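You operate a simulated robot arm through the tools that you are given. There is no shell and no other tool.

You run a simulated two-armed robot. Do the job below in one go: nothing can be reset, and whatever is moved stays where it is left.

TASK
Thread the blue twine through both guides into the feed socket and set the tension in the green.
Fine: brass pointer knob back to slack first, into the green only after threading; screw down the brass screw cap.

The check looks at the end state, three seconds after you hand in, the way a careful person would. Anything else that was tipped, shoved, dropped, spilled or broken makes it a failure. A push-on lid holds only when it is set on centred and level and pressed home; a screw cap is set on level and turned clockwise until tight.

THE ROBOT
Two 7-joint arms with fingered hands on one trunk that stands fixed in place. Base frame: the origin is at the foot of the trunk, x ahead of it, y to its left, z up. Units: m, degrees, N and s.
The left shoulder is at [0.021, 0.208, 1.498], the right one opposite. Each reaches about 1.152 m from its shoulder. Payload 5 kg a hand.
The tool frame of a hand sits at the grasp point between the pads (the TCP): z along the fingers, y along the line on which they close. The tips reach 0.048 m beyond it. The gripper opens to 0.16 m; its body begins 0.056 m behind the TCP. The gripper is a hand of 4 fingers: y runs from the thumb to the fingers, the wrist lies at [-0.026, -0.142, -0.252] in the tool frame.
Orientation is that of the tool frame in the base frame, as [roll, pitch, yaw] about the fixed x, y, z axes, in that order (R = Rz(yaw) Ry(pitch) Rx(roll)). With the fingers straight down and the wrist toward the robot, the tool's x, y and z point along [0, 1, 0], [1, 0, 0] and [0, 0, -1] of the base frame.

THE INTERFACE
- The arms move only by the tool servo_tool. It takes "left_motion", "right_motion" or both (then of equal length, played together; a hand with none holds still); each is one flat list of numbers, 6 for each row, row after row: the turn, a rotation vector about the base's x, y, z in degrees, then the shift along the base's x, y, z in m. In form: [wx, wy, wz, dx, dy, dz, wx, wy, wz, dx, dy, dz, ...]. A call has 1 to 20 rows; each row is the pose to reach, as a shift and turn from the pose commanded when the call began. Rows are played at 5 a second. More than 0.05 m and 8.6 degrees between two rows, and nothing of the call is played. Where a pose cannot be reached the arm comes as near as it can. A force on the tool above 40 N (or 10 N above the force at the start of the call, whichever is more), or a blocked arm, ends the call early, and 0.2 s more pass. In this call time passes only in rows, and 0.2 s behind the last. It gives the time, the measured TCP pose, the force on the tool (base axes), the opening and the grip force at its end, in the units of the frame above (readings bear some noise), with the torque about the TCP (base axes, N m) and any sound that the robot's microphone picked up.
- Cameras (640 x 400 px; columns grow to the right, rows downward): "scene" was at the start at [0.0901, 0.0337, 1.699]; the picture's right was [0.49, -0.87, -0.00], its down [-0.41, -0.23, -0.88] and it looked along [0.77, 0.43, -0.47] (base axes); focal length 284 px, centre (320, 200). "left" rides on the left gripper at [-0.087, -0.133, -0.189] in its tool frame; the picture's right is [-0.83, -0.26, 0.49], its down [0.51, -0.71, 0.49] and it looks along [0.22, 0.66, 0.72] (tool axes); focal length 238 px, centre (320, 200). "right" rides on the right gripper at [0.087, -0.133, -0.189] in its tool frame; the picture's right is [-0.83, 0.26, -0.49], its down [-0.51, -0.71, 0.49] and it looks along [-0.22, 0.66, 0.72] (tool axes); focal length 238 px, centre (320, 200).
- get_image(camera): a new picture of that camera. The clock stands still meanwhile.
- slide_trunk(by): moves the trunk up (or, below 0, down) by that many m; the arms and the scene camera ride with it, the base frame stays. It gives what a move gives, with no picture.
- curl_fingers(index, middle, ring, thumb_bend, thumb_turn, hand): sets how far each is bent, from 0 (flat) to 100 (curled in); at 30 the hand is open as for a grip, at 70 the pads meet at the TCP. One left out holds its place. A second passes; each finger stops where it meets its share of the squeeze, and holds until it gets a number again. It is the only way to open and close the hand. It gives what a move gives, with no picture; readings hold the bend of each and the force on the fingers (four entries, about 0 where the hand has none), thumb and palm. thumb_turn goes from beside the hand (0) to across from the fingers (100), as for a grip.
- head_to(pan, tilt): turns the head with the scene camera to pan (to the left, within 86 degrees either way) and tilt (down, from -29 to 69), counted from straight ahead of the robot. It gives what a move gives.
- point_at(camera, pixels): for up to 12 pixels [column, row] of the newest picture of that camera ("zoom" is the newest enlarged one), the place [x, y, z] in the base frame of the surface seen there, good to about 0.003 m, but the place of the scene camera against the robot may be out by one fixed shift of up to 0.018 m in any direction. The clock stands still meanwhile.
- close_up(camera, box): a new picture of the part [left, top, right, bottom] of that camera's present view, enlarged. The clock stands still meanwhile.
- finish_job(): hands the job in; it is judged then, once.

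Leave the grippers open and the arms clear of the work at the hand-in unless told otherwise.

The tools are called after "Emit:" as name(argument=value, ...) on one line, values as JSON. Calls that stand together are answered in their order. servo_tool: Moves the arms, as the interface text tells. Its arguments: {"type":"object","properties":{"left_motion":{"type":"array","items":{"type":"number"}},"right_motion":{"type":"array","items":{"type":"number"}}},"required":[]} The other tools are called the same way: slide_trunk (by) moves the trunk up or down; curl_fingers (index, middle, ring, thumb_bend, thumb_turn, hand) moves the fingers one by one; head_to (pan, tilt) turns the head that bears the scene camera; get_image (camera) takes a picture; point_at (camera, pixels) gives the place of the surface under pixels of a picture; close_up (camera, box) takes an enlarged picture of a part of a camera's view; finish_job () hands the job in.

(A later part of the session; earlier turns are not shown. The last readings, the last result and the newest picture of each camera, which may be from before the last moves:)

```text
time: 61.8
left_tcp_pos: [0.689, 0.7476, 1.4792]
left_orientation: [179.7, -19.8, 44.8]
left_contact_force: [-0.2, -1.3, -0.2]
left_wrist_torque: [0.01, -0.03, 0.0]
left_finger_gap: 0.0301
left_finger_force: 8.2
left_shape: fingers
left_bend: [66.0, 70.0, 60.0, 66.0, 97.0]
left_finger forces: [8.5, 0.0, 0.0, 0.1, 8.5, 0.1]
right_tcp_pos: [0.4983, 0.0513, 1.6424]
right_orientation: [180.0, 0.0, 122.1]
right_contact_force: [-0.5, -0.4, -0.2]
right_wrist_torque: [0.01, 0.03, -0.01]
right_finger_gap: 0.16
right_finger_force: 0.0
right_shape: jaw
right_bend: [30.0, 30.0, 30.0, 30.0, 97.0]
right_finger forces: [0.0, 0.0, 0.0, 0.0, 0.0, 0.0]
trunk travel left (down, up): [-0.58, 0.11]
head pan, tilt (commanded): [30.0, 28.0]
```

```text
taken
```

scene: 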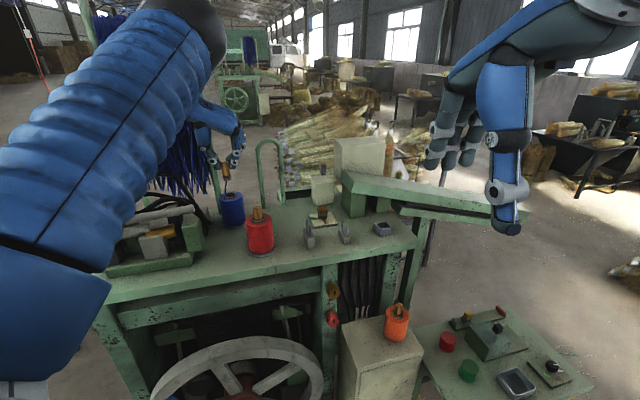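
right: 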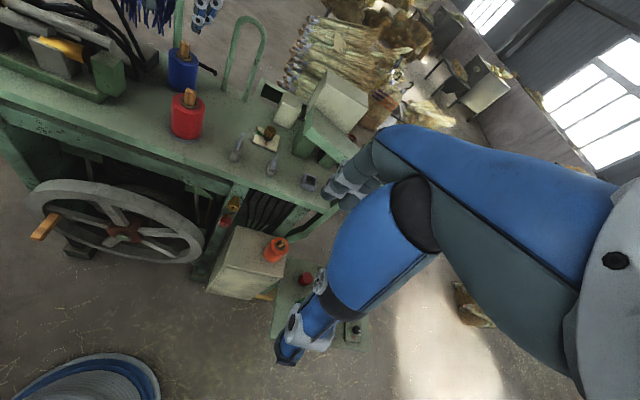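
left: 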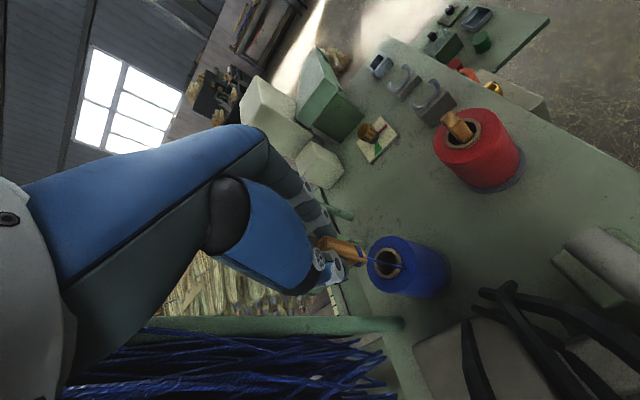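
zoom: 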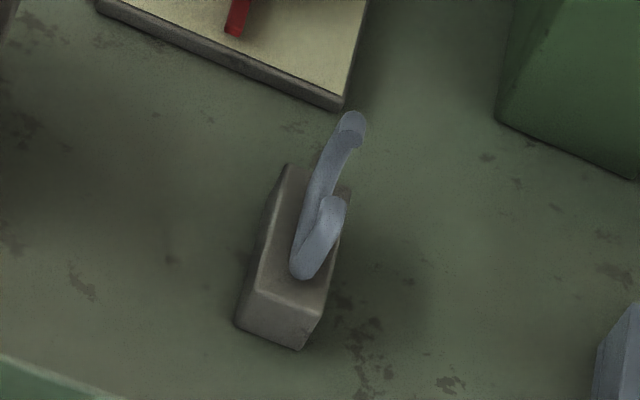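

The left view now looks straight along the guide line, with the guides at (435,98) and (403,82). I'll zoom there.

Emit:
close_up(camera="left", box=[360, 45, 460, 130])

Emit:
close_up(camera="left", box=[408, 72, 462, 126])

```text
4.71 times, centred on (410, 88) of left
```

zoom: 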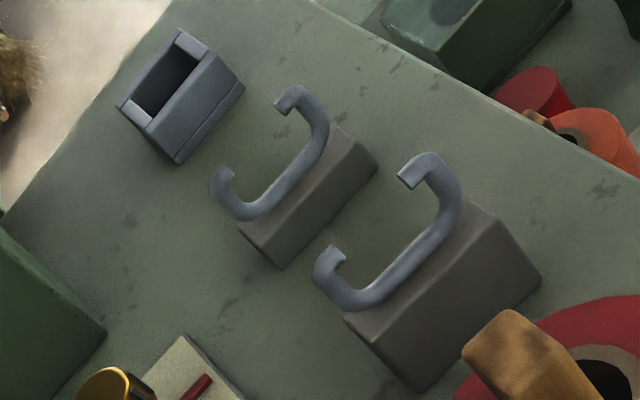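

```text
7.41 times, centred on (435, 99) of left
```

zoom: 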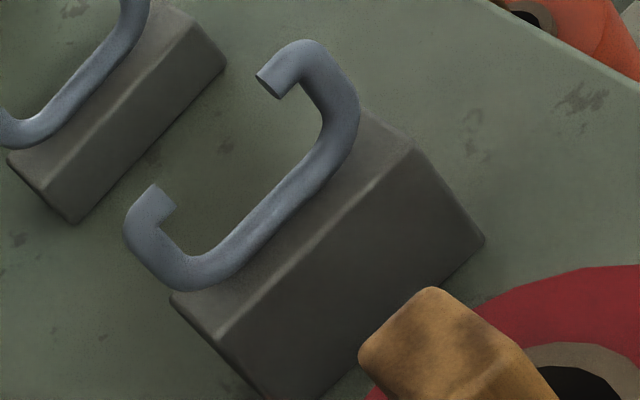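

The guide is a C-shaped hook, mouth upward with inward-turned tips. I'll measure hook tips (268,85) and (165,202), the corners and the bottom bar of guide 1, then guide 2.

Emit:
point_at(camera="zoom", pixels=[[268, 85], [166, 205], [310, 50], [350, 100], [135, 225], [180, 280], [265, 215], [240, 235], [300, 185], [335, 150], [215, 262], [285, 75]])

Emit:
close_up(camera="left", box=[376, 56, 430, 110])

```text
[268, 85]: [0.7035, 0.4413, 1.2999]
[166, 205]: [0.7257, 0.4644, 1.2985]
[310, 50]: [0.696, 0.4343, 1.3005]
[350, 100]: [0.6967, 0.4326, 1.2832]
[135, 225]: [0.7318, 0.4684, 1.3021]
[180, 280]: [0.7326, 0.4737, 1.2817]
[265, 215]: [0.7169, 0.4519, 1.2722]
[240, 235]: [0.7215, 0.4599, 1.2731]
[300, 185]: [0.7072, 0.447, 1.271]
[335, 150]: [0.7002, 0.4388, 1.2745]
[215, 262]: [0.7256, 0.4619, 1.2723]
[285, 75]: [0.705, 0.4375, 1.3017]
```

```text
7.41 times, centred on (403, 83) of left
```

zoom: 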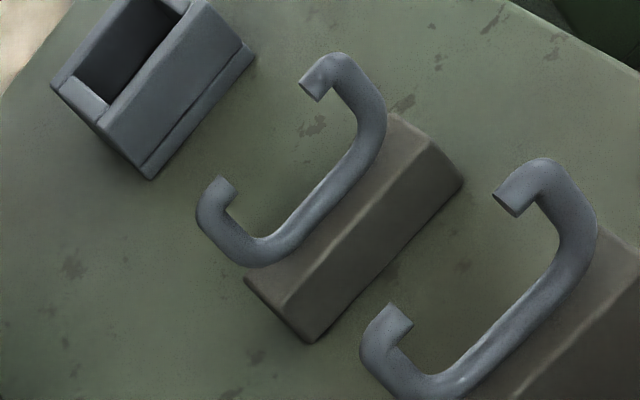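

Emit:
point_at(camera="zoom", pixels=[[314, 90], [228, 192], [340, 62], [375, 100], [205, 215], [240, 258], [310, 210], [340, 175], [270, 245], [360, 145], [180, 20], [95, 115]])

```text
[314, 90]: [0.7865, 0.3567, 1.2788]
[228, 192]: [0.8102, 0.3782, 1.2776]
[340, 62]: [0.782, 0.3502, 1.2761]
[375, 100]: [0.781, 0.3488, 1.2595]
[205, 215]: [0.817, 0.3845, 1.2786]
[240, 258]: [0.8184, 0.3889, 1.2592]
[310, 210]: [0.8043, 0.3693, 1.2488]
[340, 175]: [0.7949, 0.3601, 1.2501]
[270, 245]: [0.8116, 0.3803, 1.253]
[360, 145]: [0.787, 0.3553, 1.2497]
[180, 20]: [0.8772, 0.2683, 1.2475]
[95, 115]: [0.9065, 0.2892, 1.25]
```

Guide 1: mouth centre (0.7146,0.4529), tips z 1.300, bar z 1.272, mouth 32 mm. Guide 2: mouth centre (0.798,0.3675), tips z 1.278, bar z 1.249. The plug is 14 mm thick across the mouth, so I can draw it straight through each guide. First I'll carry it high (z 1.479) to just upstream of guide 1.

Emit:
servo_tool(left_motion=[0, 0, 0, 0.0015, -0.04, 0, 0, 0, 0, 0.003, -0.08, 0, 0, 0, 0, 0.0045, -0.12, 0, 0, 0, 0, 0.006, -0.16, 0, 0, 0, 0, 0.0075, -0.2, 0, 0, 0, 0, 0.009, -0.24, 0, 0, 0, 0, 0.0105, -0.279, 0])

Emit:
get_image(camera="scene")

Emit:
get_image(camera="left")

Emit:
get_image(camera="right")

```text
time: 63.4
left_tcp_pos: [0.6975, 0.4666, 1.4788]
left_orientation: [180.0, -19.8, 44.8]
left_contact_force: [-0.8, -1.2, 0.8]
left_wrist_torque: [0.07, 0.01, 0.03]
left_finger_gap: 0.0296
left_finger_force: 8.1
left_shape: fingers
left_bend: [66.0, 70.0, 60.0, 66.0, 97.0]
left_finger forces: [8.2, 0.1, 0.0, 0.1, 8.1, 0.0]
right_tcp_pos: [0.4971, 0.0486, 1.6441]
right_orientation: [179.8, -0.1, 122.1]
right_contact_force: [-0.6, -1.3, 0.6]
right_wrist_torque: [0.14, -0.01, 0.03]
right_finger_gap: 0.1598
right_finger_force: 0.1
right_shape: jaw
right_bend: [30.0, 30.0, 30.0, 30.0, 97.0]
right_finger forces: [0.0, 0.0, 0.0, 0.0, 0.0, 0.1]
trunk travel left (down, up): [-0.58, 0.11]
head pan, tilt (commanded): [30.0, 28.0]
```

```text
taken
```

scene: 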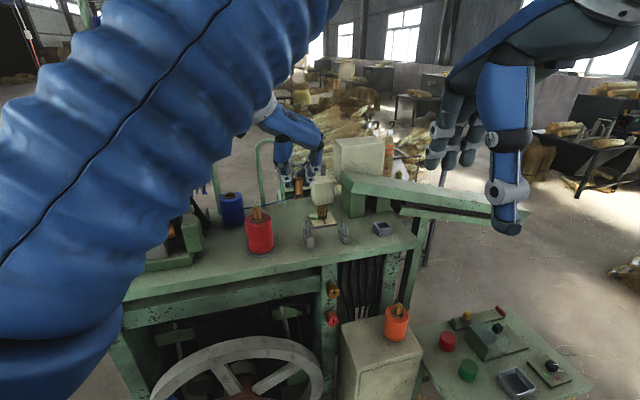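

```text
taken
```

left: 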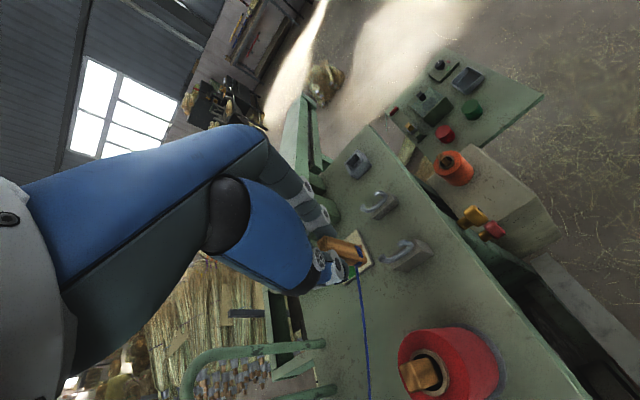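

```text
taken
```

right: 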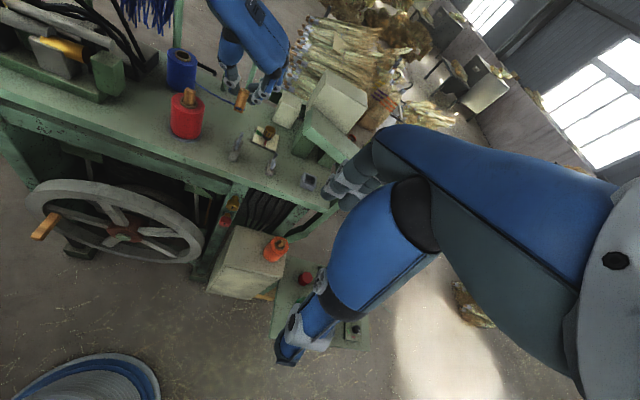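

The twine pays out behind the plug. I'll zoom from both cameras to place the plug relative to guide 1 before descending.

Emit:
close_up(camera="right", box=[200, 70, 290, 180])

Emit:
point_at(camera="zoom", pixels=[[309, 70], [325, 78], [303, 140], [317, 148], [313, 110], [275, 108], [200, 70], [360, 160], [280, 80]])

Emit:
close_up(camera="left", box=[290, 200, 450, 310])

```text
3.64 times, centred on (245, 125) of right
```

zoom: 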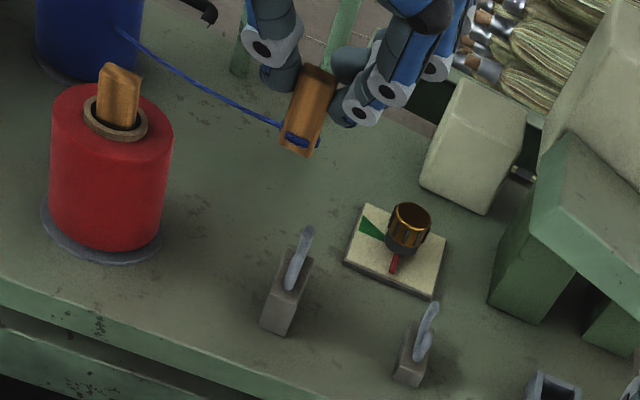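

```text
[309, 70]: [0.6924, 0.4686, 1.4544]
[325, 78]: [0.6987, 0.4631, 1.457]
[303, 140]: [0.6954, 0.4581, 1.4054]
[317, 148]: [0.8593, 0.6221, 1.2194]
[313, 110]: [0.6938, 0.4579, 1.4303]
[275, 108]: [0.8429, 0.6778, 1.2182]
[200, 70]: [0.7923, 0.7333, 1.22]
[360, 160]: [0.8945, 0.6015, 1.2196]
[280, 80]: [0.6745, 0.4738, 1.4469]
```

```text
3.64 times, centred on (370, 255) of left
```

zoom: 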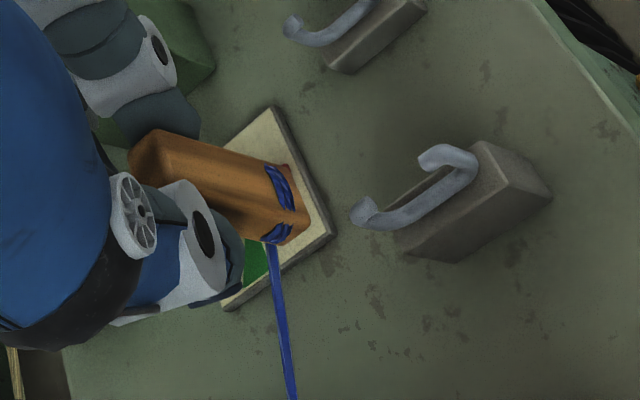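

I'll read the plug's corners in the left zoom: bottom (307,212) and (285,243), top (160,135), and wide-face middle (220,185).

Emit:
point_at(camera="zoom", pixels=[[305, 210], [285, 242], [292, 180], [160, 135], [150, 160], [220, 160], [225, 190], [250, 230], [272, 260], [295, 225], [290, 235], [170, 180]])

```text
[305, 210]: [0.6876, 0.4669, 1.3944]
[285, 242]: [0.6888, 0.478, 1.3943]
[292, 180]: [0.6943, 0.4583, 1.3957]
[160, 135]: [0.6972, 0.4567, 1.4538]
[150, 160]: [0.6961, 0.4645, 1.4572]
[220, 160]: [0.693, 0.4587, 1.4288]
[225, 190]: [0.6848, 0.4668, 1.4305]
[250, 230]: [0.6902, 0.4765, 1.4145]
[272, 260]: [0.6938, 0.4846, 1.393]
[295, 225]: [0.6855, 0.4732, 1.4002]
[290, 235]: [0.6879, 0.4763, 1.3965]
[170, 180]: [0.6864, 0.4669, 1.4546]
```

The plug bottom centre is 25 mm upstream of guide 1 and 2 mm off its centreline, which is good. I'll lower 0.109 m so the plug's bottom is at z≈1.285, between the bar (1.272) and the hook tips (1.300).

Emit:
servo_tool(left_motion=[0, 0, 0, 0.001, 0.001, -0.03, 0, 0, 0, 0.0014, 0.0014, -0.06, 0, 0, 0, 0.0014, 0.0014, -0.085, 0, 0, 0, 0.0014, 0.0014, -0.1, 0, 0, 0, 0.0014, 0.0014, -0.109])

Emit:
close_up(camera="left", box=[290, 200, 420, 300])

Emit:
close_up(camera="right", box=[200, 90, 290, 180])

```text
time: 64.6
left_tcp_pos: [0.7012, 0.4699, 1.3687]
left_orientation: [179.8, -19.7, 44.8]
left_contact_force: [0.1, -0.4, -0.8]
left_wrist_torque: [0.02, 0.01, -0.03]
left_finger_gap: 0.03
left_finger_force: 8.3
left_shape: fingers
left_bend: [66.0, 70.0, 60.0, 66.0, 97.0]
left_finger forces: [8.1, 0.0, 0.0, 0.1, 8.1, 0.1]
right_tcp_pos: [0.4994, 0.0526, 1.6445]
right_orientation: [180.0, 0.0, 122.2]
right_contact_force: [-0.3, -0.2, -0.4]
right_wrist_torque: [0.06, 0.02, 0.0]
right_finger_gap: 0.1598
right_finger_force: 0.0
right_shape: jaw
right_bend: [30.0, 30.0, 30.0, 30.0, 97.0]
right_finger forces: [0.0, 0.0, 0.0, 0.1, 0.0, 0.0]
trunk travel left (down, up): [-0.58, 0.11]
head pan, tilt (commanded): [30.0, 28.0]
```

```text
4.00 times, centred on (355, 250) of left
```

zoom: 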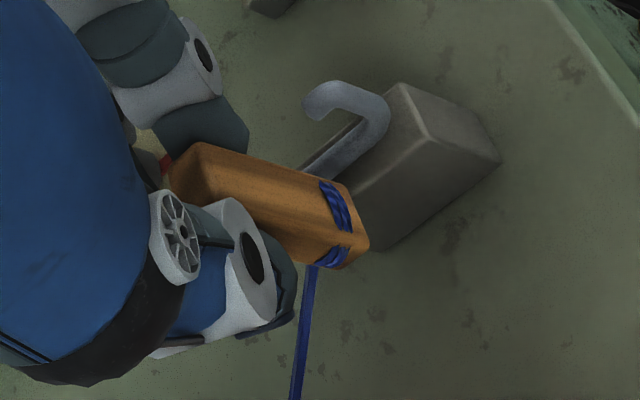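

```text
4.44 times, centred on (245, 135) of right
```

zoom: 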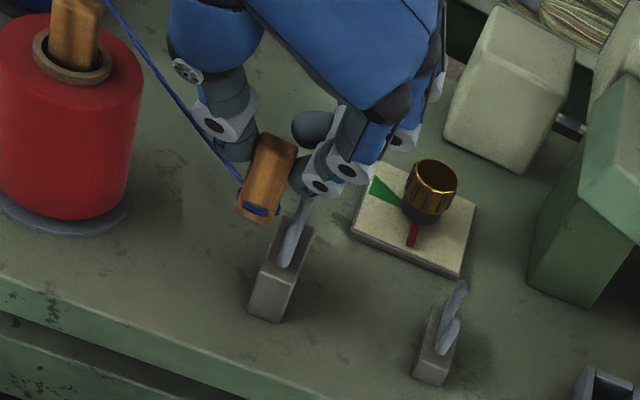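

The plug is now low, just upstream of the guide. I'll measure its bottom corners and the near hook again before pulling it through.

Emit:
close_up(camera="left", box=[320, 215, 400, 275])

Emit:
point_at(camera="zoom", pixels=[[352, 252], [300, 300], [325, 185], [310, 280], [335, 220], [200, 160], [190, 220], [265, 270], [225, 65], [330, 50], [345, 265], [270, 340]])

```text
6.67 times, centred on (360, 245) of left
```

zoom: 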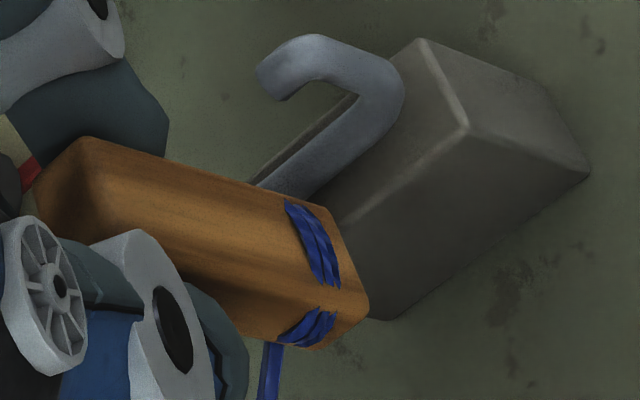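

```text
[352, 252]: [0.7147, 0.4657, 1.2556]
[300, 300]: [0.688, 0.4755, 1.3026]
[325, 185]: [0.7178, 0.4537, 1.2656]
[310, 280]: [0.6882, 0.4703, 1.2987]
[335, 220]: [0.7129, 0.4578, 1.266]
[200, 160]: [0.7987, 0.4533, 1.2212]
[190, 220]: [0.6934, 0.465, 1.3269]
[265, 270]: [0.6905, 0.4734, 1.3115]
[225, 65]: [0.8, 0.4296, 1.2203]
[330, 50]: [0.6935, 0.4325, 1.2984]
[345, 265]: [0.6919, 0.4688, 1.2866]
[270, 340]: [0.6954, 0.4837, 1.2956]
```

Emit:
point_at(camera="zoom", pixels=[[360, 300], [318, 340], [310, 212], [350, 290], [330, 335], [325, 270], [300, 320], [60, 190], [90, 145], [290, 75], [345, 75], [280, 175]])

```text
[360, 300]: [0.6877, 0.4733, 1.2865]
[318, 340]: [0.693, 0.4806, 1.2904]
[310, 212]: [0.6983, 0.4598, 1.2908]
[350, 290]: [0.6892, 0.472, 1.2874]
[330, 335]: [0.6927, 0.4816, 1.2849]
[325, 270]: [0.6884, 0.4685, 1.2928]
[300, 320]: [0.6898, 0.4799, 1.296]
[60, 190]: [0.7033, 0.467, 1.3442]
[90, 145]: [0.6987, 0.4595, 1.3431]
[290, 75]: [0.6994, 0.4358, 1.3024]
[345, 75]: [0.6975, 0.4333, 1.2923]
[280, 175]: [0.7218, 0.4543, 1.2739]
```

The plug bottom centre is at (0.6956,0.4704,1.287): 26 mm upstream and within 1 mm of the guide's centreline. I'll pull it through guide 1 along (0.704,−0.711) by 75 mm, 3 mm lower, in small steps.

Emit:
servo_tool(left_motion=[0, 0, 0, 0, 0, -0.003, 0, 0, 0, 0.0088, -0.0089, -0.003, 0, 0, 0, 0.0176, -0.0178, -0.003, 0, 0, 0, 0.0264, -0.0266, -0.003, 0, 0, 0, 0.0352, -0.0355, -0.003, 0, 0, 0, 0.044, -0.0444, -0.003, 0, 0, 0, 0.0528, -0.0533, -0.003])

Emit:
close_up(camera="left", box=[290, 200, 450, 320])

Emit:
close_up(camera="right", box=[200, 90, 290, 180])

```text
time: 66.2
left_tcp_pos: [0.7544, 0.4182, 1.3642]
left_orientation: [179.9, -19.7, 44.9]
left_contact_force: [0.7, -0.3, 0.0]
left_wrist_torque: [0.02, 0.04, 0.01]
left_finger_gap: 0.0299
left_finger_force: 8.0
left_shape: fingers
left_bend: [66.0, 70.0, 60.0, 66.0, 97.0]
left_finger forces: [8.2, 0.0, 0.1, 0.0, 8.1, 0.1]
right_tcp_pos: [0.4985, 0.0511, 1.6431]
right_orientation: [-180.0, 0.0, 122.1]
right_contact_force: [-0.6, 0.4, 0.2]
right_wrist_torque: [0.02, -0.02, -0.01]
right_finger_gap: 0.1599
right_finger_force: 0.0
right_shape: jaw
right_bend: [30.0, 30.0, 30.0, 30.0, 97.0]
right_finger forces: [0.1, 0.1, 0.1, 0.0, 0.0, 0.1]
trunk travel left (down, up): [-0.58, 0.11]
head pan, tilt (commanded): [30.0, 28.0]
```

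```text
3.33 times, centred on (370, 260) of left
```

zoom: 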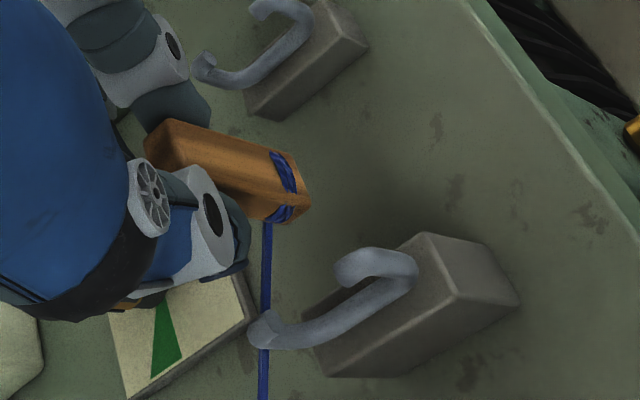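

```text
4.44 times, centred on (245, 135) of right
```

zoom: 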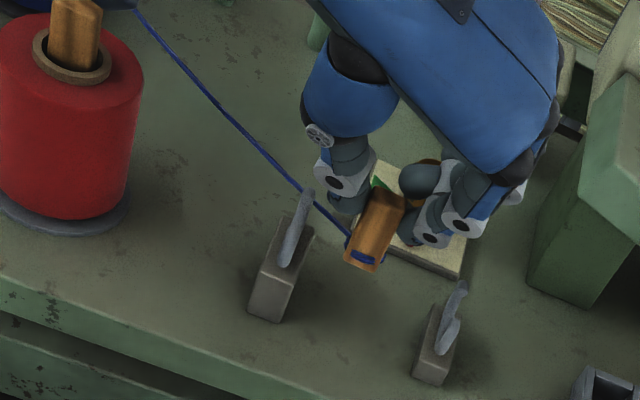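

The plug came through with no force. I'll zoom in on guide 1 to check that the twine lies inside the hook.

Emit:
close_up(camera="left", box=[330, 245, 400, 310])

Emit:
close_up(camera="right", box=[228, 120, 268, 165])

Emit:
close_up(camera="scene", box=[285, 195, 365, 255])

```text
6.15 times, centred on (365, 278) of left
```

zoom: 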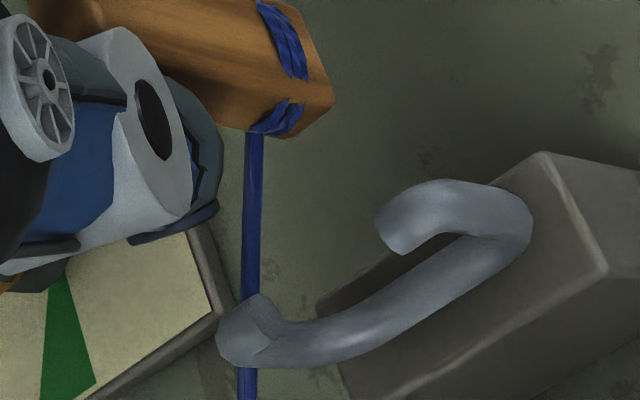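

```text
8.89 times, centred on (248, 142) of right
```

zoom: 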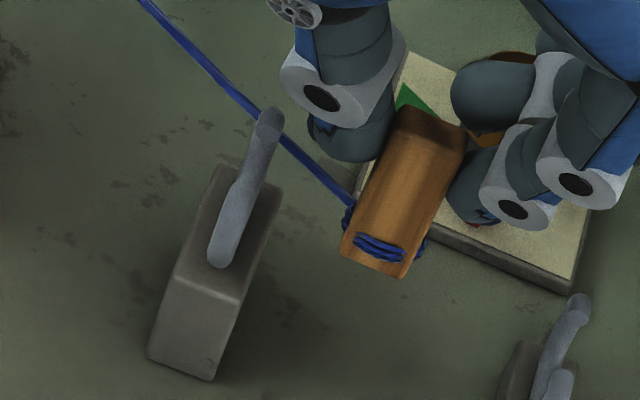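

```text
6.67 times, centred on (325, 225) of scene
```

zoom: 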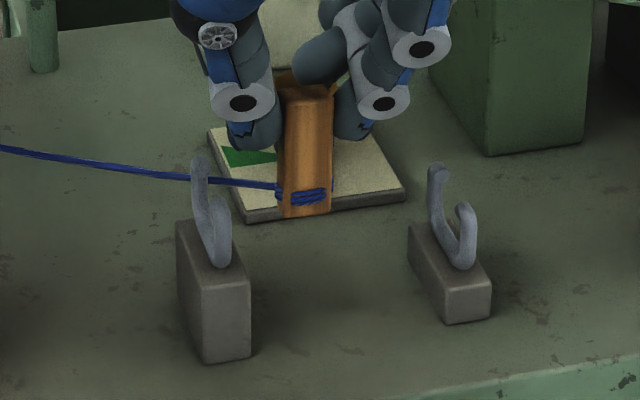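

From here I can't tell whether the twine is inside or behind the far arm. I'll measure twine points either side of the guide in the right and left zooms.

Emit:
close_up(camera="right", box=[205, 85, 285, 165])

Emit:
close_up(camera="left", box=[340, 255, 380, 305])

```text
5.00 times, centred on (245, 125) of right
```

zoom: 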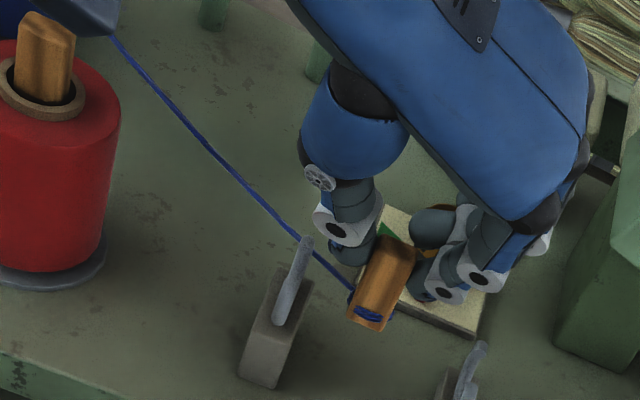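

```text
8.00 times, centred on (360, 280) of left
```

zoom: 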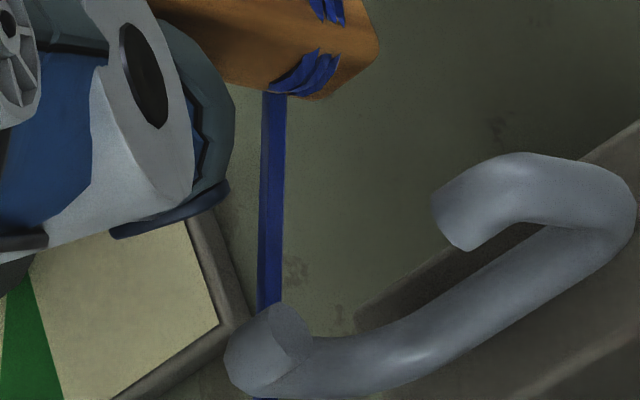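

Emit:
point_at(camera="zoom", pixels=[[273, 130], [271, 200], [269, 260], [267, 295], [262, 397], [275, 315], [245, 350], [295, 325], [250, 385], [290, 365], [480, 170], [460, 230]])

Emit:
close_up(camera="right", box=[205, 85, 285, 165])

Emit:
point_at(camera="zoom", pixels=[[160, 98], [205, 147], [245, 188], [275, 215], [290, 230], [328, 266], [340, 277], [308, 240], [303, 260], [120, 45]])

```text
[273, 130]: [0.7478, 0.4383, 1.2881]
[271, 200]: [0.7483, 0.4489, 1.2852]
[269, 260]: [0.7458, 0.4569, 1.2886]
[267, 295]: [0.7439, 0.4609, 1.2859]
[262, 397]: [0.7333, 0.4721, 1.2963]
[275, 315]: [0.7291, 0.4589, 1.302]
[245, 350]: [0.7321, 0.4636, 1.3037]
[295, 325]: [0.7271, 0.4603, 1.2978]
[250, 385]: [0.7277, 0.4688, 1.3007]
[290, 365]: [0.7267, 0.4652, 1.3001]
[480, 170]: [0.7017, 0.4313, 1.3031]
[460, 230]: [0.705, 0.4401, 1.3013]
```

```text
5.00 times, centred on (245, 125) of right
```

zoom: 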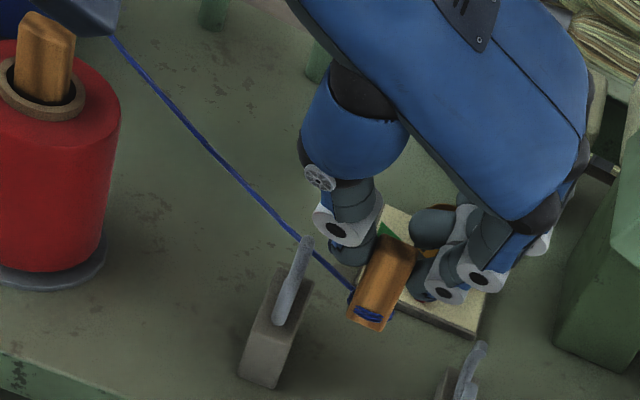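

```text
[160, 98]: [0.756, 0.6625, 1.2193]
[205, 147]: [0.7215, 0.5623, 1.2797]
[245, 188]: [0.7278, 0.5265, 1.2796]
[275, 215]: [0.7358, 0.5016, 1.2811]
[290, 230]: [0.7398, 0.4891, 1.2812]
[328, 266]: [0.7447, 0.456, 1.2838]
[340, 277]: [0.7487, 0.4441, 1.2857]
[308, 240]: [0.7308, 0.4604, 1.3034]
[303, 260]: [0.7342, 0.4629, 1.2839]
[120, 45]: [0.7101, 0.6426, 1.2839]
```

The twine crosses the guide plane about 37 mm off centre, outside the far arm (24 mm), so passing the plug through did not capture it. The C shape is meant to have the twine laid in from above. I'll raise the plug and shift it so the twine passes over the middle of guide 1's mouth, then look before lowering.

Emit:
servo_tool(left_motion=[0, 0, 0, 0, 0, 0.035, 0, 0, 0, 0, 0, 0.07, 0, 0, 0, -0.012, -0.0135, 0.07, 0, 0, 0, -0.024, -0.027, 0.07])

Emit:
close_up(camera="right", box=[205, 85, 285, 165])

Emit:
close_up(camera="left", box=[290, 200, 450, 320])

Emit:
close_up(camera="scene", box=[285, 180, 365, 255])

```text
time: 67.2
left_tcp_pos: [0.7303, 0.3894, 1.4376]
left_orientation: [179.7, -19.8, 44.9]
left_contact_force: [0.1, -1.0, -0.1]
left_wrist_torque: [0.05, -0.05, 0.01]
left_finger_gap: 0.0299
left_finger_force: 8.0
left_shape: fingers
left_bend: [66.0, 70.0, 60.0, 66.0, 97.0]
left_finger forces: [8.2, 0.0, 0.0, 0.0, 8.0, 0.1]
right_tcp_pos: [0.4976, 0.0512, 1.6439]
right_orientation: [180.0, -0.1, 122.1]
right_contact_force: [-0.6, 0.2, 0.0]
right_wrist_torque: [0.07, -0.11, 0.01]
right_finger_gap: 0.1598
right_finger_force: 0.0
right_shape: jaw
right_bend: [30.0, 30.0, 30.0, 30.0, 97.0]
right_finger forces: [0.0, 0.0, 0.1, 0.1, 0.0, 0.1]
trunk travel left (down, up): [-0.58, 0.11]
head pan, tilt (commanded): [30.0, 28.0]
```

```text
5.00 times, centred on (245, 125) of right
```

zoom: 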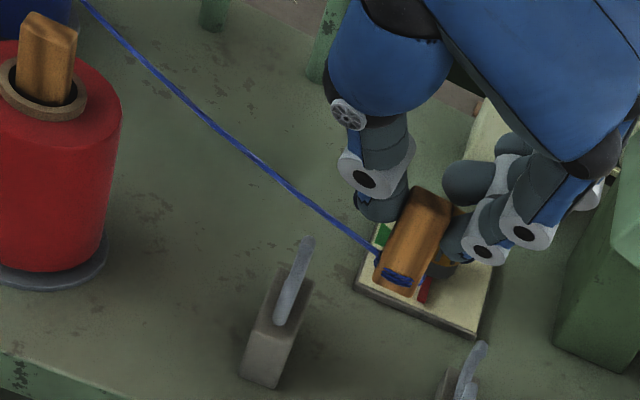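

```text
3.33 times, centred on (370, 260) of left
```

zoom: 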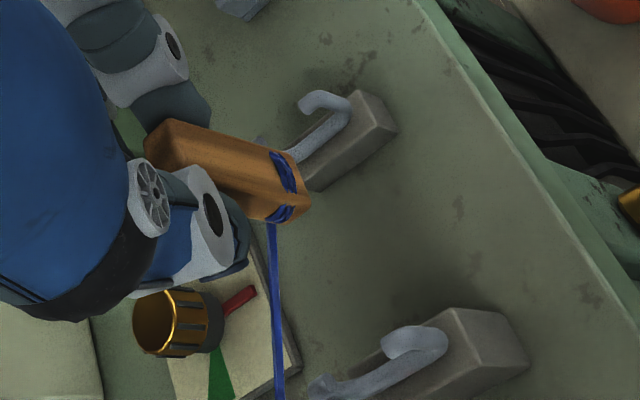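

```text
5.33 times, centred on (325, 218) of scene
```

zoom: 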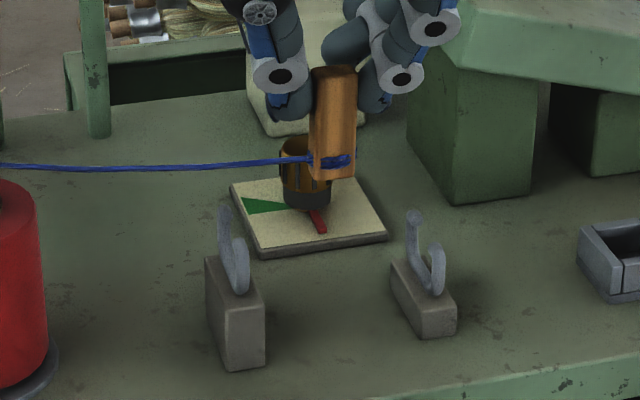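

I'll measure the twine here in the left zoom, to compute where it crosses guide 1's plane.

Emit:
point_at(camera="zoom", pixels=[[277, 392], [277, 350], [275, 310], [273, 270], [272, 235], [305, 205], [285, 218], [270, 150]])

Emit:
close_up(camera="right", box=[205, 85, 285, 165])

Emit:
point_at(camera="zoom", pixels=[[120, 36], [160, 73], [203, 113], [245, 150], [285, 186], [320, 213], [350, 236], [372, 255]])

```text
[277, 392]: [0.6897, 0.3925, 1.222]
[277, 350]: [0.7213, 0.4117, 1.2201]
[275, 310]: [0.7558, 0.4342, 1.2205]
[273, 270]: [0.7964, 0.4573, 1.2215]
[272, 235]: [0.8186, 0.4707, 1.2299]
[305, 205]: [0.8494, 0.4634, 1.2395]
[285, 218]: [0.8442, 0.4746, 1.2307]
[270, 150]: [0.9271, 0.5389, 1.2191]
```

```text
5.00 times, centred on (245, 125) of right
```

zoom: 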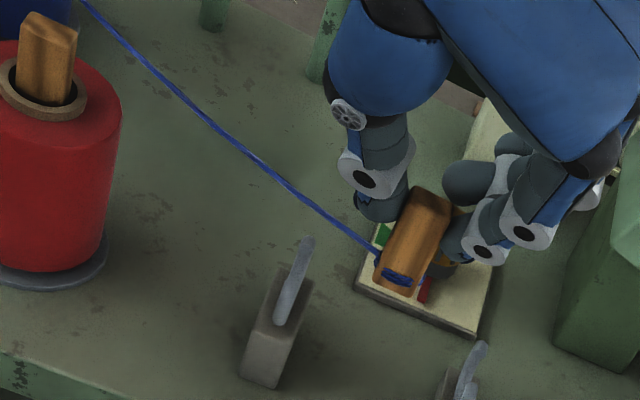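

```text
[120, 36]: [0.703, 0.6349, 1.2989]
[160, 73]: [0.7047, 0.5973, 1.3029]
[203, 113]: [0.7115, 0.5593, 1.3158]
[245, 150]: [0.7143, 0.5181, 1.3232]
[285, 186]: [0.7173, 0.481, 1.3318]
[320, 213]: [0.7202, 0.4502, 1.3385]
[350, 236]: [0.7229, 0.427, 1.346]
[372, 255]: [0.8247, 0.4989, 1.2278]
```

The twine crosses guide 1's plane 7 mm to the far side of centre at z≈1.337. I'll shift another 9 mm toward the front and then lower slowly, so the twine drops into the mouth near its centre.

Emit:
servo_tool(left_motion=[0, 0, 0, -0.0064, -0.0063, 0, 0, 0, 0, -0.0064, -0.0063, -0.02, 0, 0, 0, -0.0064, -0.0063, -0.04, 0, 0, 0, -0.0064, -0.0063, -0.055, 0, 0, 0, -0.0064, -0.0063, -0.065, 0, 0, 0, -0.0064, -0.0063, -0.073])

Emit:
close_up(camera="right", box=[205, 85, 285, 165])

Emit:
point_at(camera="zoom", pixels=[[303, 240], [303, 260]])

Emit:
close_up(camera="left", box=[300, 230, 440, 340])

Emit:
close_up(camera="scene", box=[285, 195, 345, 255])

```text
time: 68.6
left_tcp_pos: [0.725, 0.3843, 1.3621]
left_orientation: [179.8, -19.7, 44.9]
left_contact_force: [0.0, 0.2, -0.5]
left_wrist_torque: [-0.06, -0.02, -0.02]
left_finger_gap: 0.0296
left_finger_force: 7.8
left_shape: fingers
left_bend: [66.0, 70.0, 60.0, 66.0, 97.0]
left_finger forces: [8.0, 0.1, 0.0, 0.0, 8.0, 0.0]
right_tcp_pos: [0.4988, 0.0519, 1.6433]
right_orientation: [-180.0, -0.1, 122.0]
right_contact_force: [0.1, 0.5, -0.5]
right_wrist_torque: [-0.01, 0.06, 0.01]
right_finger_gap: 0.1599
right_finger_force: 0.1
right_shape: jaw
right_bend: [30.0, 30.0, 30.0, 30.0, 97.0]
right_finger forces: [0.1, 0.1, 0.0, 0.0, 0.0, 0.1]
trunk travel left (down, up): [-0.58, 0.11]
head pan, tilt (commanded): [30.0, 28.0]
```

```text
5.00 times, centred on (245, 125) of right
```

zoom: 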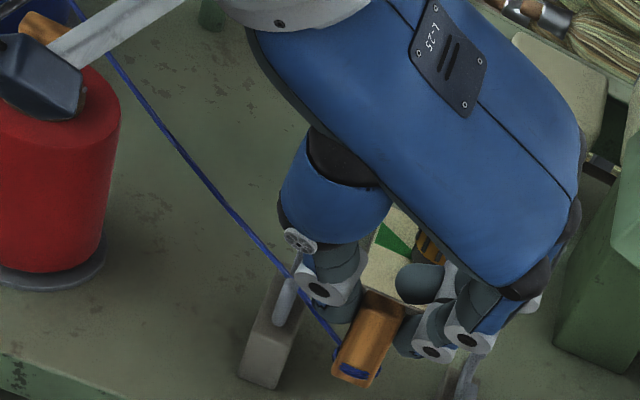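

```text
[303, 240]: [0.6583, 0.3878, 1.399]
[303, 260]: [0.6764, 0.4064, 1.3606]
```

```text
3.64 times, centred on (370, 285) of left
```

zoom: 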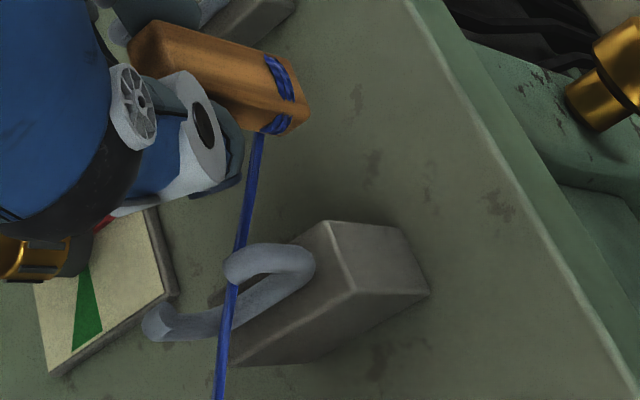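

```text
6.67 times, centred on (315, 225) of scene
```

zoom: 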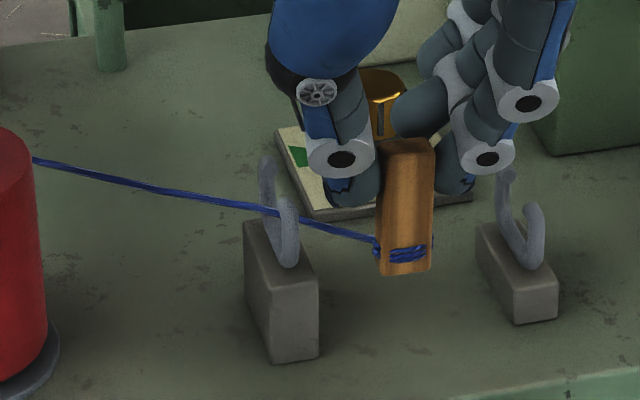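

The twine now lies inside guide 1: in the scene zoom it runs in front of the far arm and behind the near arm. I'll zoom tighter to confirm and see its height.

Emit:
close_up(camera="left", box=[320, 260, 390, 330])

Emit:
close_up(camera="scene", box=[295, 205, 330, 245])

```text
5.71 times, centred on (355, 295) of left
```

zoom: 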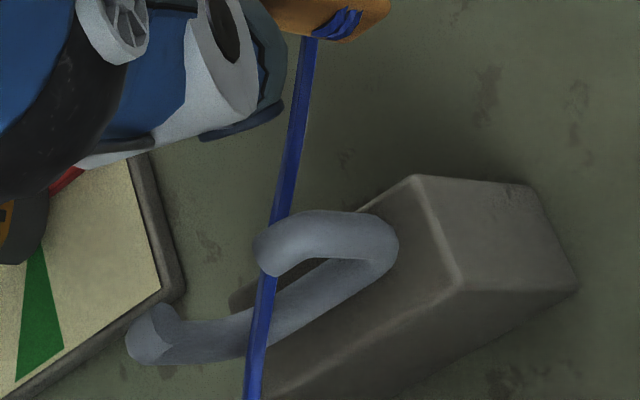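

```text
10.00 times, centred on (312, 225) of scene
```

zoom: 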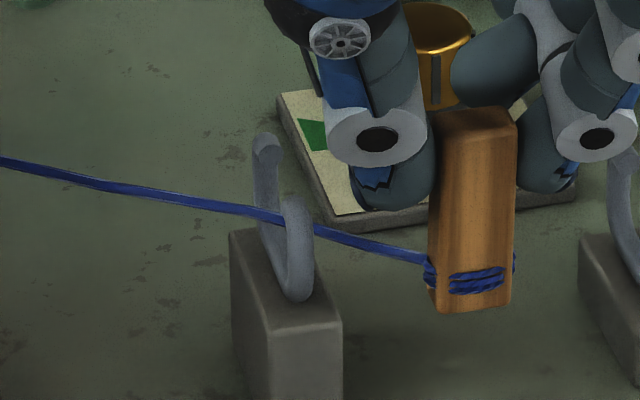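

Emit:
close_up(camera="left", box=[320, 260, 390, 330])

Emit:
point_at(camera="zoom", pixels=[[303, 90], [291, 160], [281, 205], [265, 285], [258, 330], [252, 380], [270, 260], [325, 225], [190, 340], [300, 300]])

```text
5.71 times, centred on (355, 295) of left
```

zoom: 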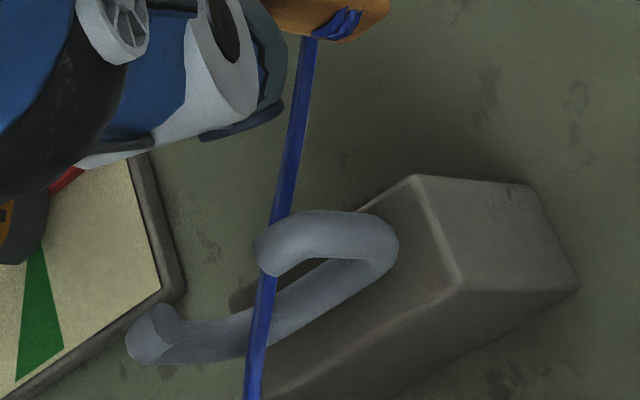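

```text
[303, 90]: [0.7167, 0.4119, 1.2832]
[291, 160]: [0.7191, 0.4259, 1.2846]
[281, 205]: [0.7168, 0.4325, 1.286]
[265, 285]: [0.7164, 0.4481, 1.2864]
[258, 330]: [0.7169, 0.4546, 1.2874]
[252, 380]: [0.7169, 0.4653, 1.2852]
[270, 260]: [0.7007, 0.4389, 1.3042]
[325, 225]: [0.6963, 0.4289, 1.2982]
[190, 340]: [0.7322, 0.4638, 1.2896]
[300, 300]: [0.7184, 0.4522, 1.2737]
```

The twine crosses at (0.7166,0.452,1.287), dead centre in the mouth and between bar and hooks. Now I'll test whether it stays in: swing the plug back toward the guide line by 45 mm, 4 mm lower, and look at the twine.

Emit:
servo_tool(left_motion=[0, 0, 0, 0, 0, -0.004, 0, 0, 0, 0.008, 0.008, -0.004, 0, 0, 0, 0.016, 0.016, -0.004, 0, 0, 0, 0.024, 0.024, -0.004, 0, 0, 0, 0.0315, 0.0313, -0.004])

Emit:
close_up(camera="left", box=[320, 240, 400, 320])

Emit:
close_up(camera="scene", box=[290, 195, 340, 245])

```text
time: 69.8
left_tcp_pos: [0.7579, 0.4163, 1.3573]
left_orientation: [179.9, -19.7, 44.8]
left_contact_force: [-0.4, 0.6, -0.3]
left_wrist_torque: [-0.03, 0.02, 0.02]
left_finger_gap: 0.0296
left_finger_force: 8.0
left_shape: fingers
left_bend: [66.0, 70.0, 60.0, 66.0, 97.0]
left_finger forces: [8.0, 0.0, 0.0, 0.0, 7.9, 0.1]
right_tcp_pos: [0.4984, 0.053, 1.6426]
right_orientation: [-179.9, 0.0, 122.1]
right_contact_force: [0.2, -0.3, -0.1]
right_wrist_torque: [-0.02, 0.02, 0.0]
right_finger_gap: 0.16
right_finger_force: 0.0
right_shape: jaw
right_bend: [30.0, 30.0, 30.0, 30.0, 97.0]
right_finger forces: [0.0, 0.0, 0.0, 0.0, 0.0, 0.0]
trunk travel left (down, up): [-0.58, 0.11]
head pan, tilt (commanded): [30.0, 28.0]
```

```text
5.00 times, centred on (360, 280) of left
```

zoom: 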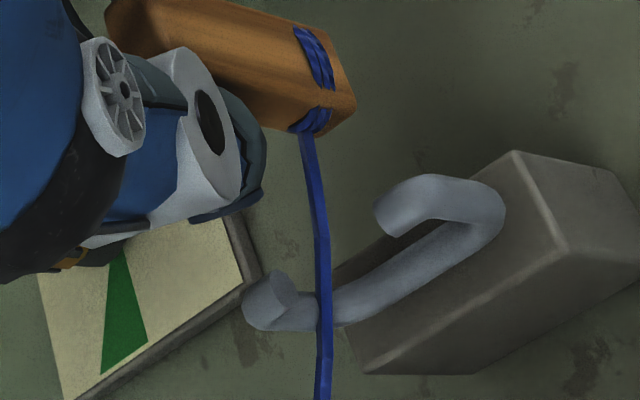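

```text
8.00 times, centred on (315, 220) of scene
```

zoom: 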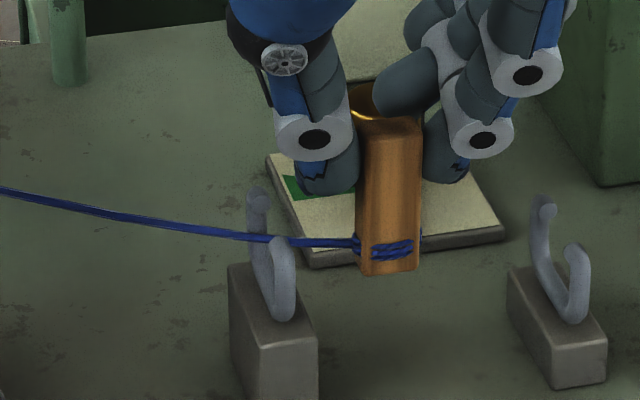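

The twine now bends at guide 1 and stays held by its far arm, so it's captured. Next is guide 2: I'll rise 21 mm while advancing so the plug's bottom (z≈1.296) clears guide 2's tips (1.278), and carry it to about 45 mm past guide 2.

Emit:
servo_tool(left_motion=[0, 0, 0, 0.0077, -0.0078, 0.007, 0, 0, 0, 0.0155, -0.0156, 0.014, 0, 0, 0, 0.0232, -0.0234, 0.021, 0, 0, 0, 0.0408, -0.044, 0.021, 0, 0, 0, 0.0603, -0.0669, 0.021, 0, 0, 0, 0.0763, -0.0835, 0.021])

Emit:
close_up(camera="scene", box=[285, 190, 395, 255])

Emit:
close_up(camera="left", box=[290, 210, 430, 340])

Emit:
close_up(camera="right", box=[215, 110, 315, 190])

```text
time: 71.2
left_tcp_pos: [0.8315, 0.3331, 1.3785]
left_orientation: [180.0, -19.7, 44.9]
left_contact_force: [-0.3, 0.3, 0.6]
left_wrist_torque: [-0.02, 0.04, -0.01]
left_finger_gap: 0.0297
left_finger_force: 7.8
left_shape: fingers
left_bend: [66.0, 70.0, 60.0, 66.0, 97.0]
left_finger forces: [8.1, 0.0, 0.0, 0.0, 8.1, 0.0]
right_tcp_pos: [0.4992, 0.0515, 1.6441]
right_orientation: [179.9, -0.1, 122.1]
right_contact_force: [-0.4, -0.8, 0.4]
right_wrist_torque: [0.03, 0.02, 0.05]
right_finger_gap: 0.1597
right_finger_force: 0.1
right_shape: jaw
right_bend: [30.0, 30.0, 30.0, 30.0, 97.0]
right_finger forces: [0.1, 0.0, 0.1, 0.0, 0.0, 0.0]
trunk travel left (down, up): [-0.58, 0.11]
head pan, tilt (commanded): [30.0, 28.0]
```

```text
5.82 times, centred on (340, 222) of scene
```

zoom: 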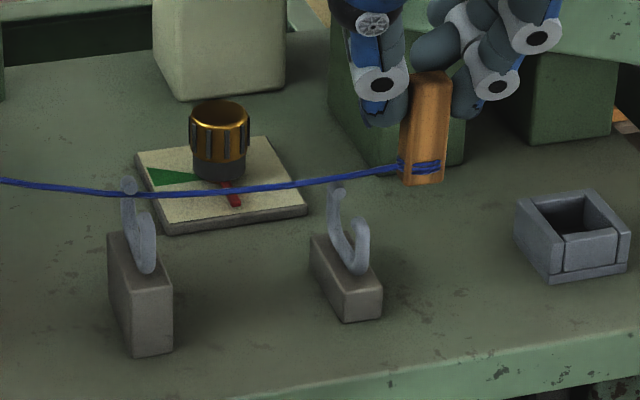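

```text
3.08 times, centred on (360, 275) of left
```

zoom: 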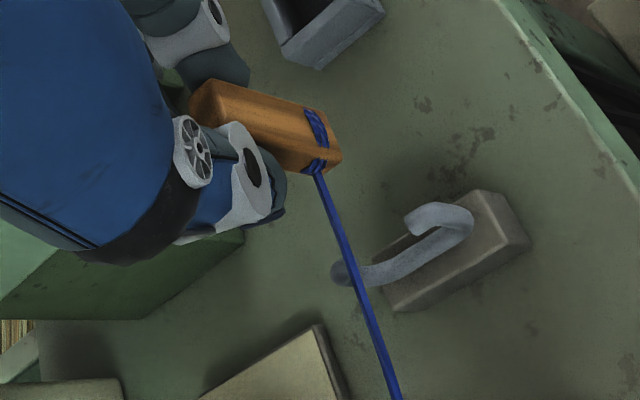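

```text
5.00 times, centred on (265, 150) of right
```

zoom: 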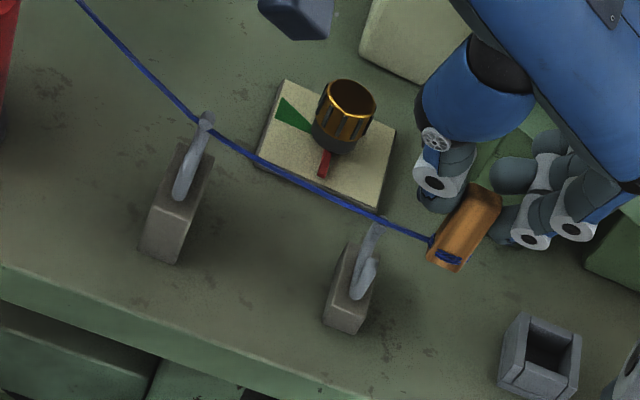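

The twine is bent at guide 1's far hook, but over guide 2 it lies at the far hook instead of the centre. I'll check closely that it's still under guide 1's curl.

Emit:
close_up(camera="right", box=[240, 125, 280, 165])

Emit:
close_up(camera="scene", box=[292, 205, 332, 240])

Emit:
get_image(camera="left")

```text
10.00 times, centred on (260, 145) of right
```

zoom: 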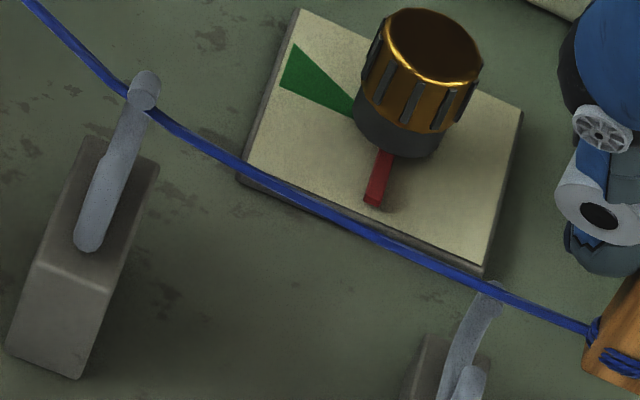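

```text
11.43 times, centred on (312, 222) of scene
```

zoom: 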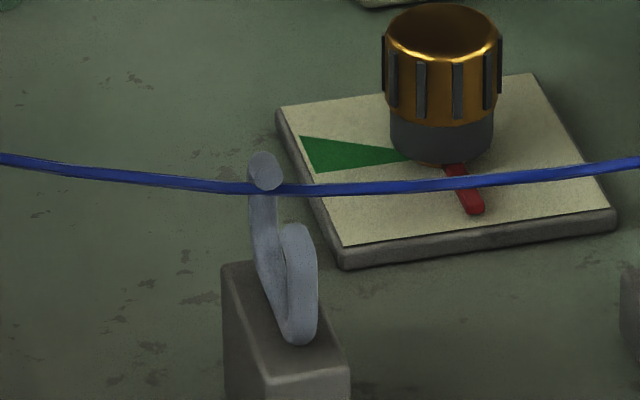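

```text
taken
```

left: 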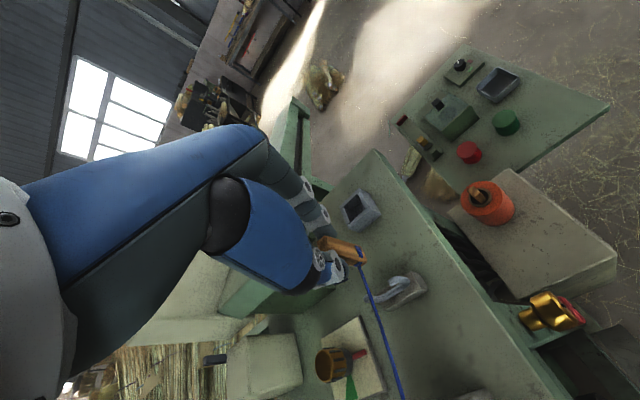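

In the scene zoom the twine passes under the curled tip and in front of the far arm, so it's securely inside guide 1. Now I'll shift the plug 26 mm toward the front so the twine lies over guide 2's mouth centre.

Emit:
servo_tool(left_motion=[0, 0, 0, -0.0093, -0.0092, 0, 0, 0, 0, -0.0185, -0.0183, 0])

Emit:
close_up(camera="left", box=[310, 230, 430, 340])

Emit:
point_at(camera="zoom", pixels=[[300, 150], [310, 200]])

Emit:
close_up(camera="right", box=[240, 125, 310, 185])

```text
time: 71.8
left_tcp_pos: [0.8138, 0.3123, 1.3804]
left_orientation: [179.7, -19.8, 44.8]
left_contact_force: [0.4, -0.2, 0.9]
left_wrist_torque: [0.04, -0.01, 0.02]
left_finger_gap: 0.0299
left_finger_force: 8.6
left_shape: fingers
left_bend: [66.0, 70.0, 60.0, 66.0, 97.0]
left_finger forces: [8.1, 0.0, 0.0, 0.1, 8.2, 0.1]
right_tcp_pos: [0.4981, 0.0499, 1.6437]
right_orientation: [179.9, 0.0, 122.0]
right_contact_force: [-0.5, -0.5, 0.1]
right_wrist_torque: [-0.01, -0.02, 0.0]
right_finger_gap: 0.16
right_finger_force: 0.1
right_shape: jaw
right_bend: [30.0, 30.0, 30.0, 30.0, 97.0]
right_finger forces: [0.1, 0.0, 0.1, 0.0, 0.0, 0.0]
trunk travel left (down, up): [-0.58, 0.11]
head pan, tilt (commanded): [30.0, 28.0]
```

```text
3.64 times, centred on (370, 285) of left
```

zoom: 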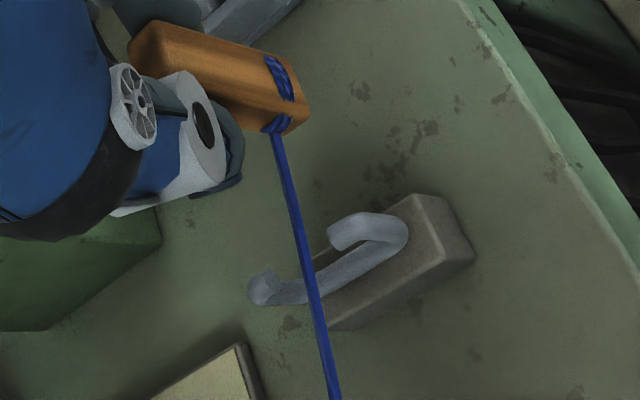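

```text
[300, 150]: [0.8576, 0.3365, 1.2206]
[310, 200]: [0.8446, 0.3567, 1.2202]
```

```text
6.67 times, centred on (275, 155) of right
```

zoom: 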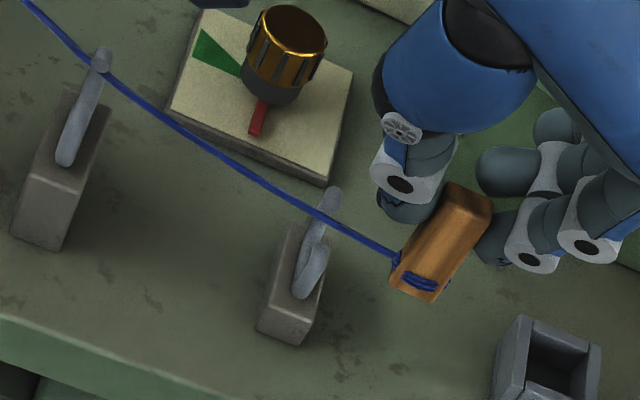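

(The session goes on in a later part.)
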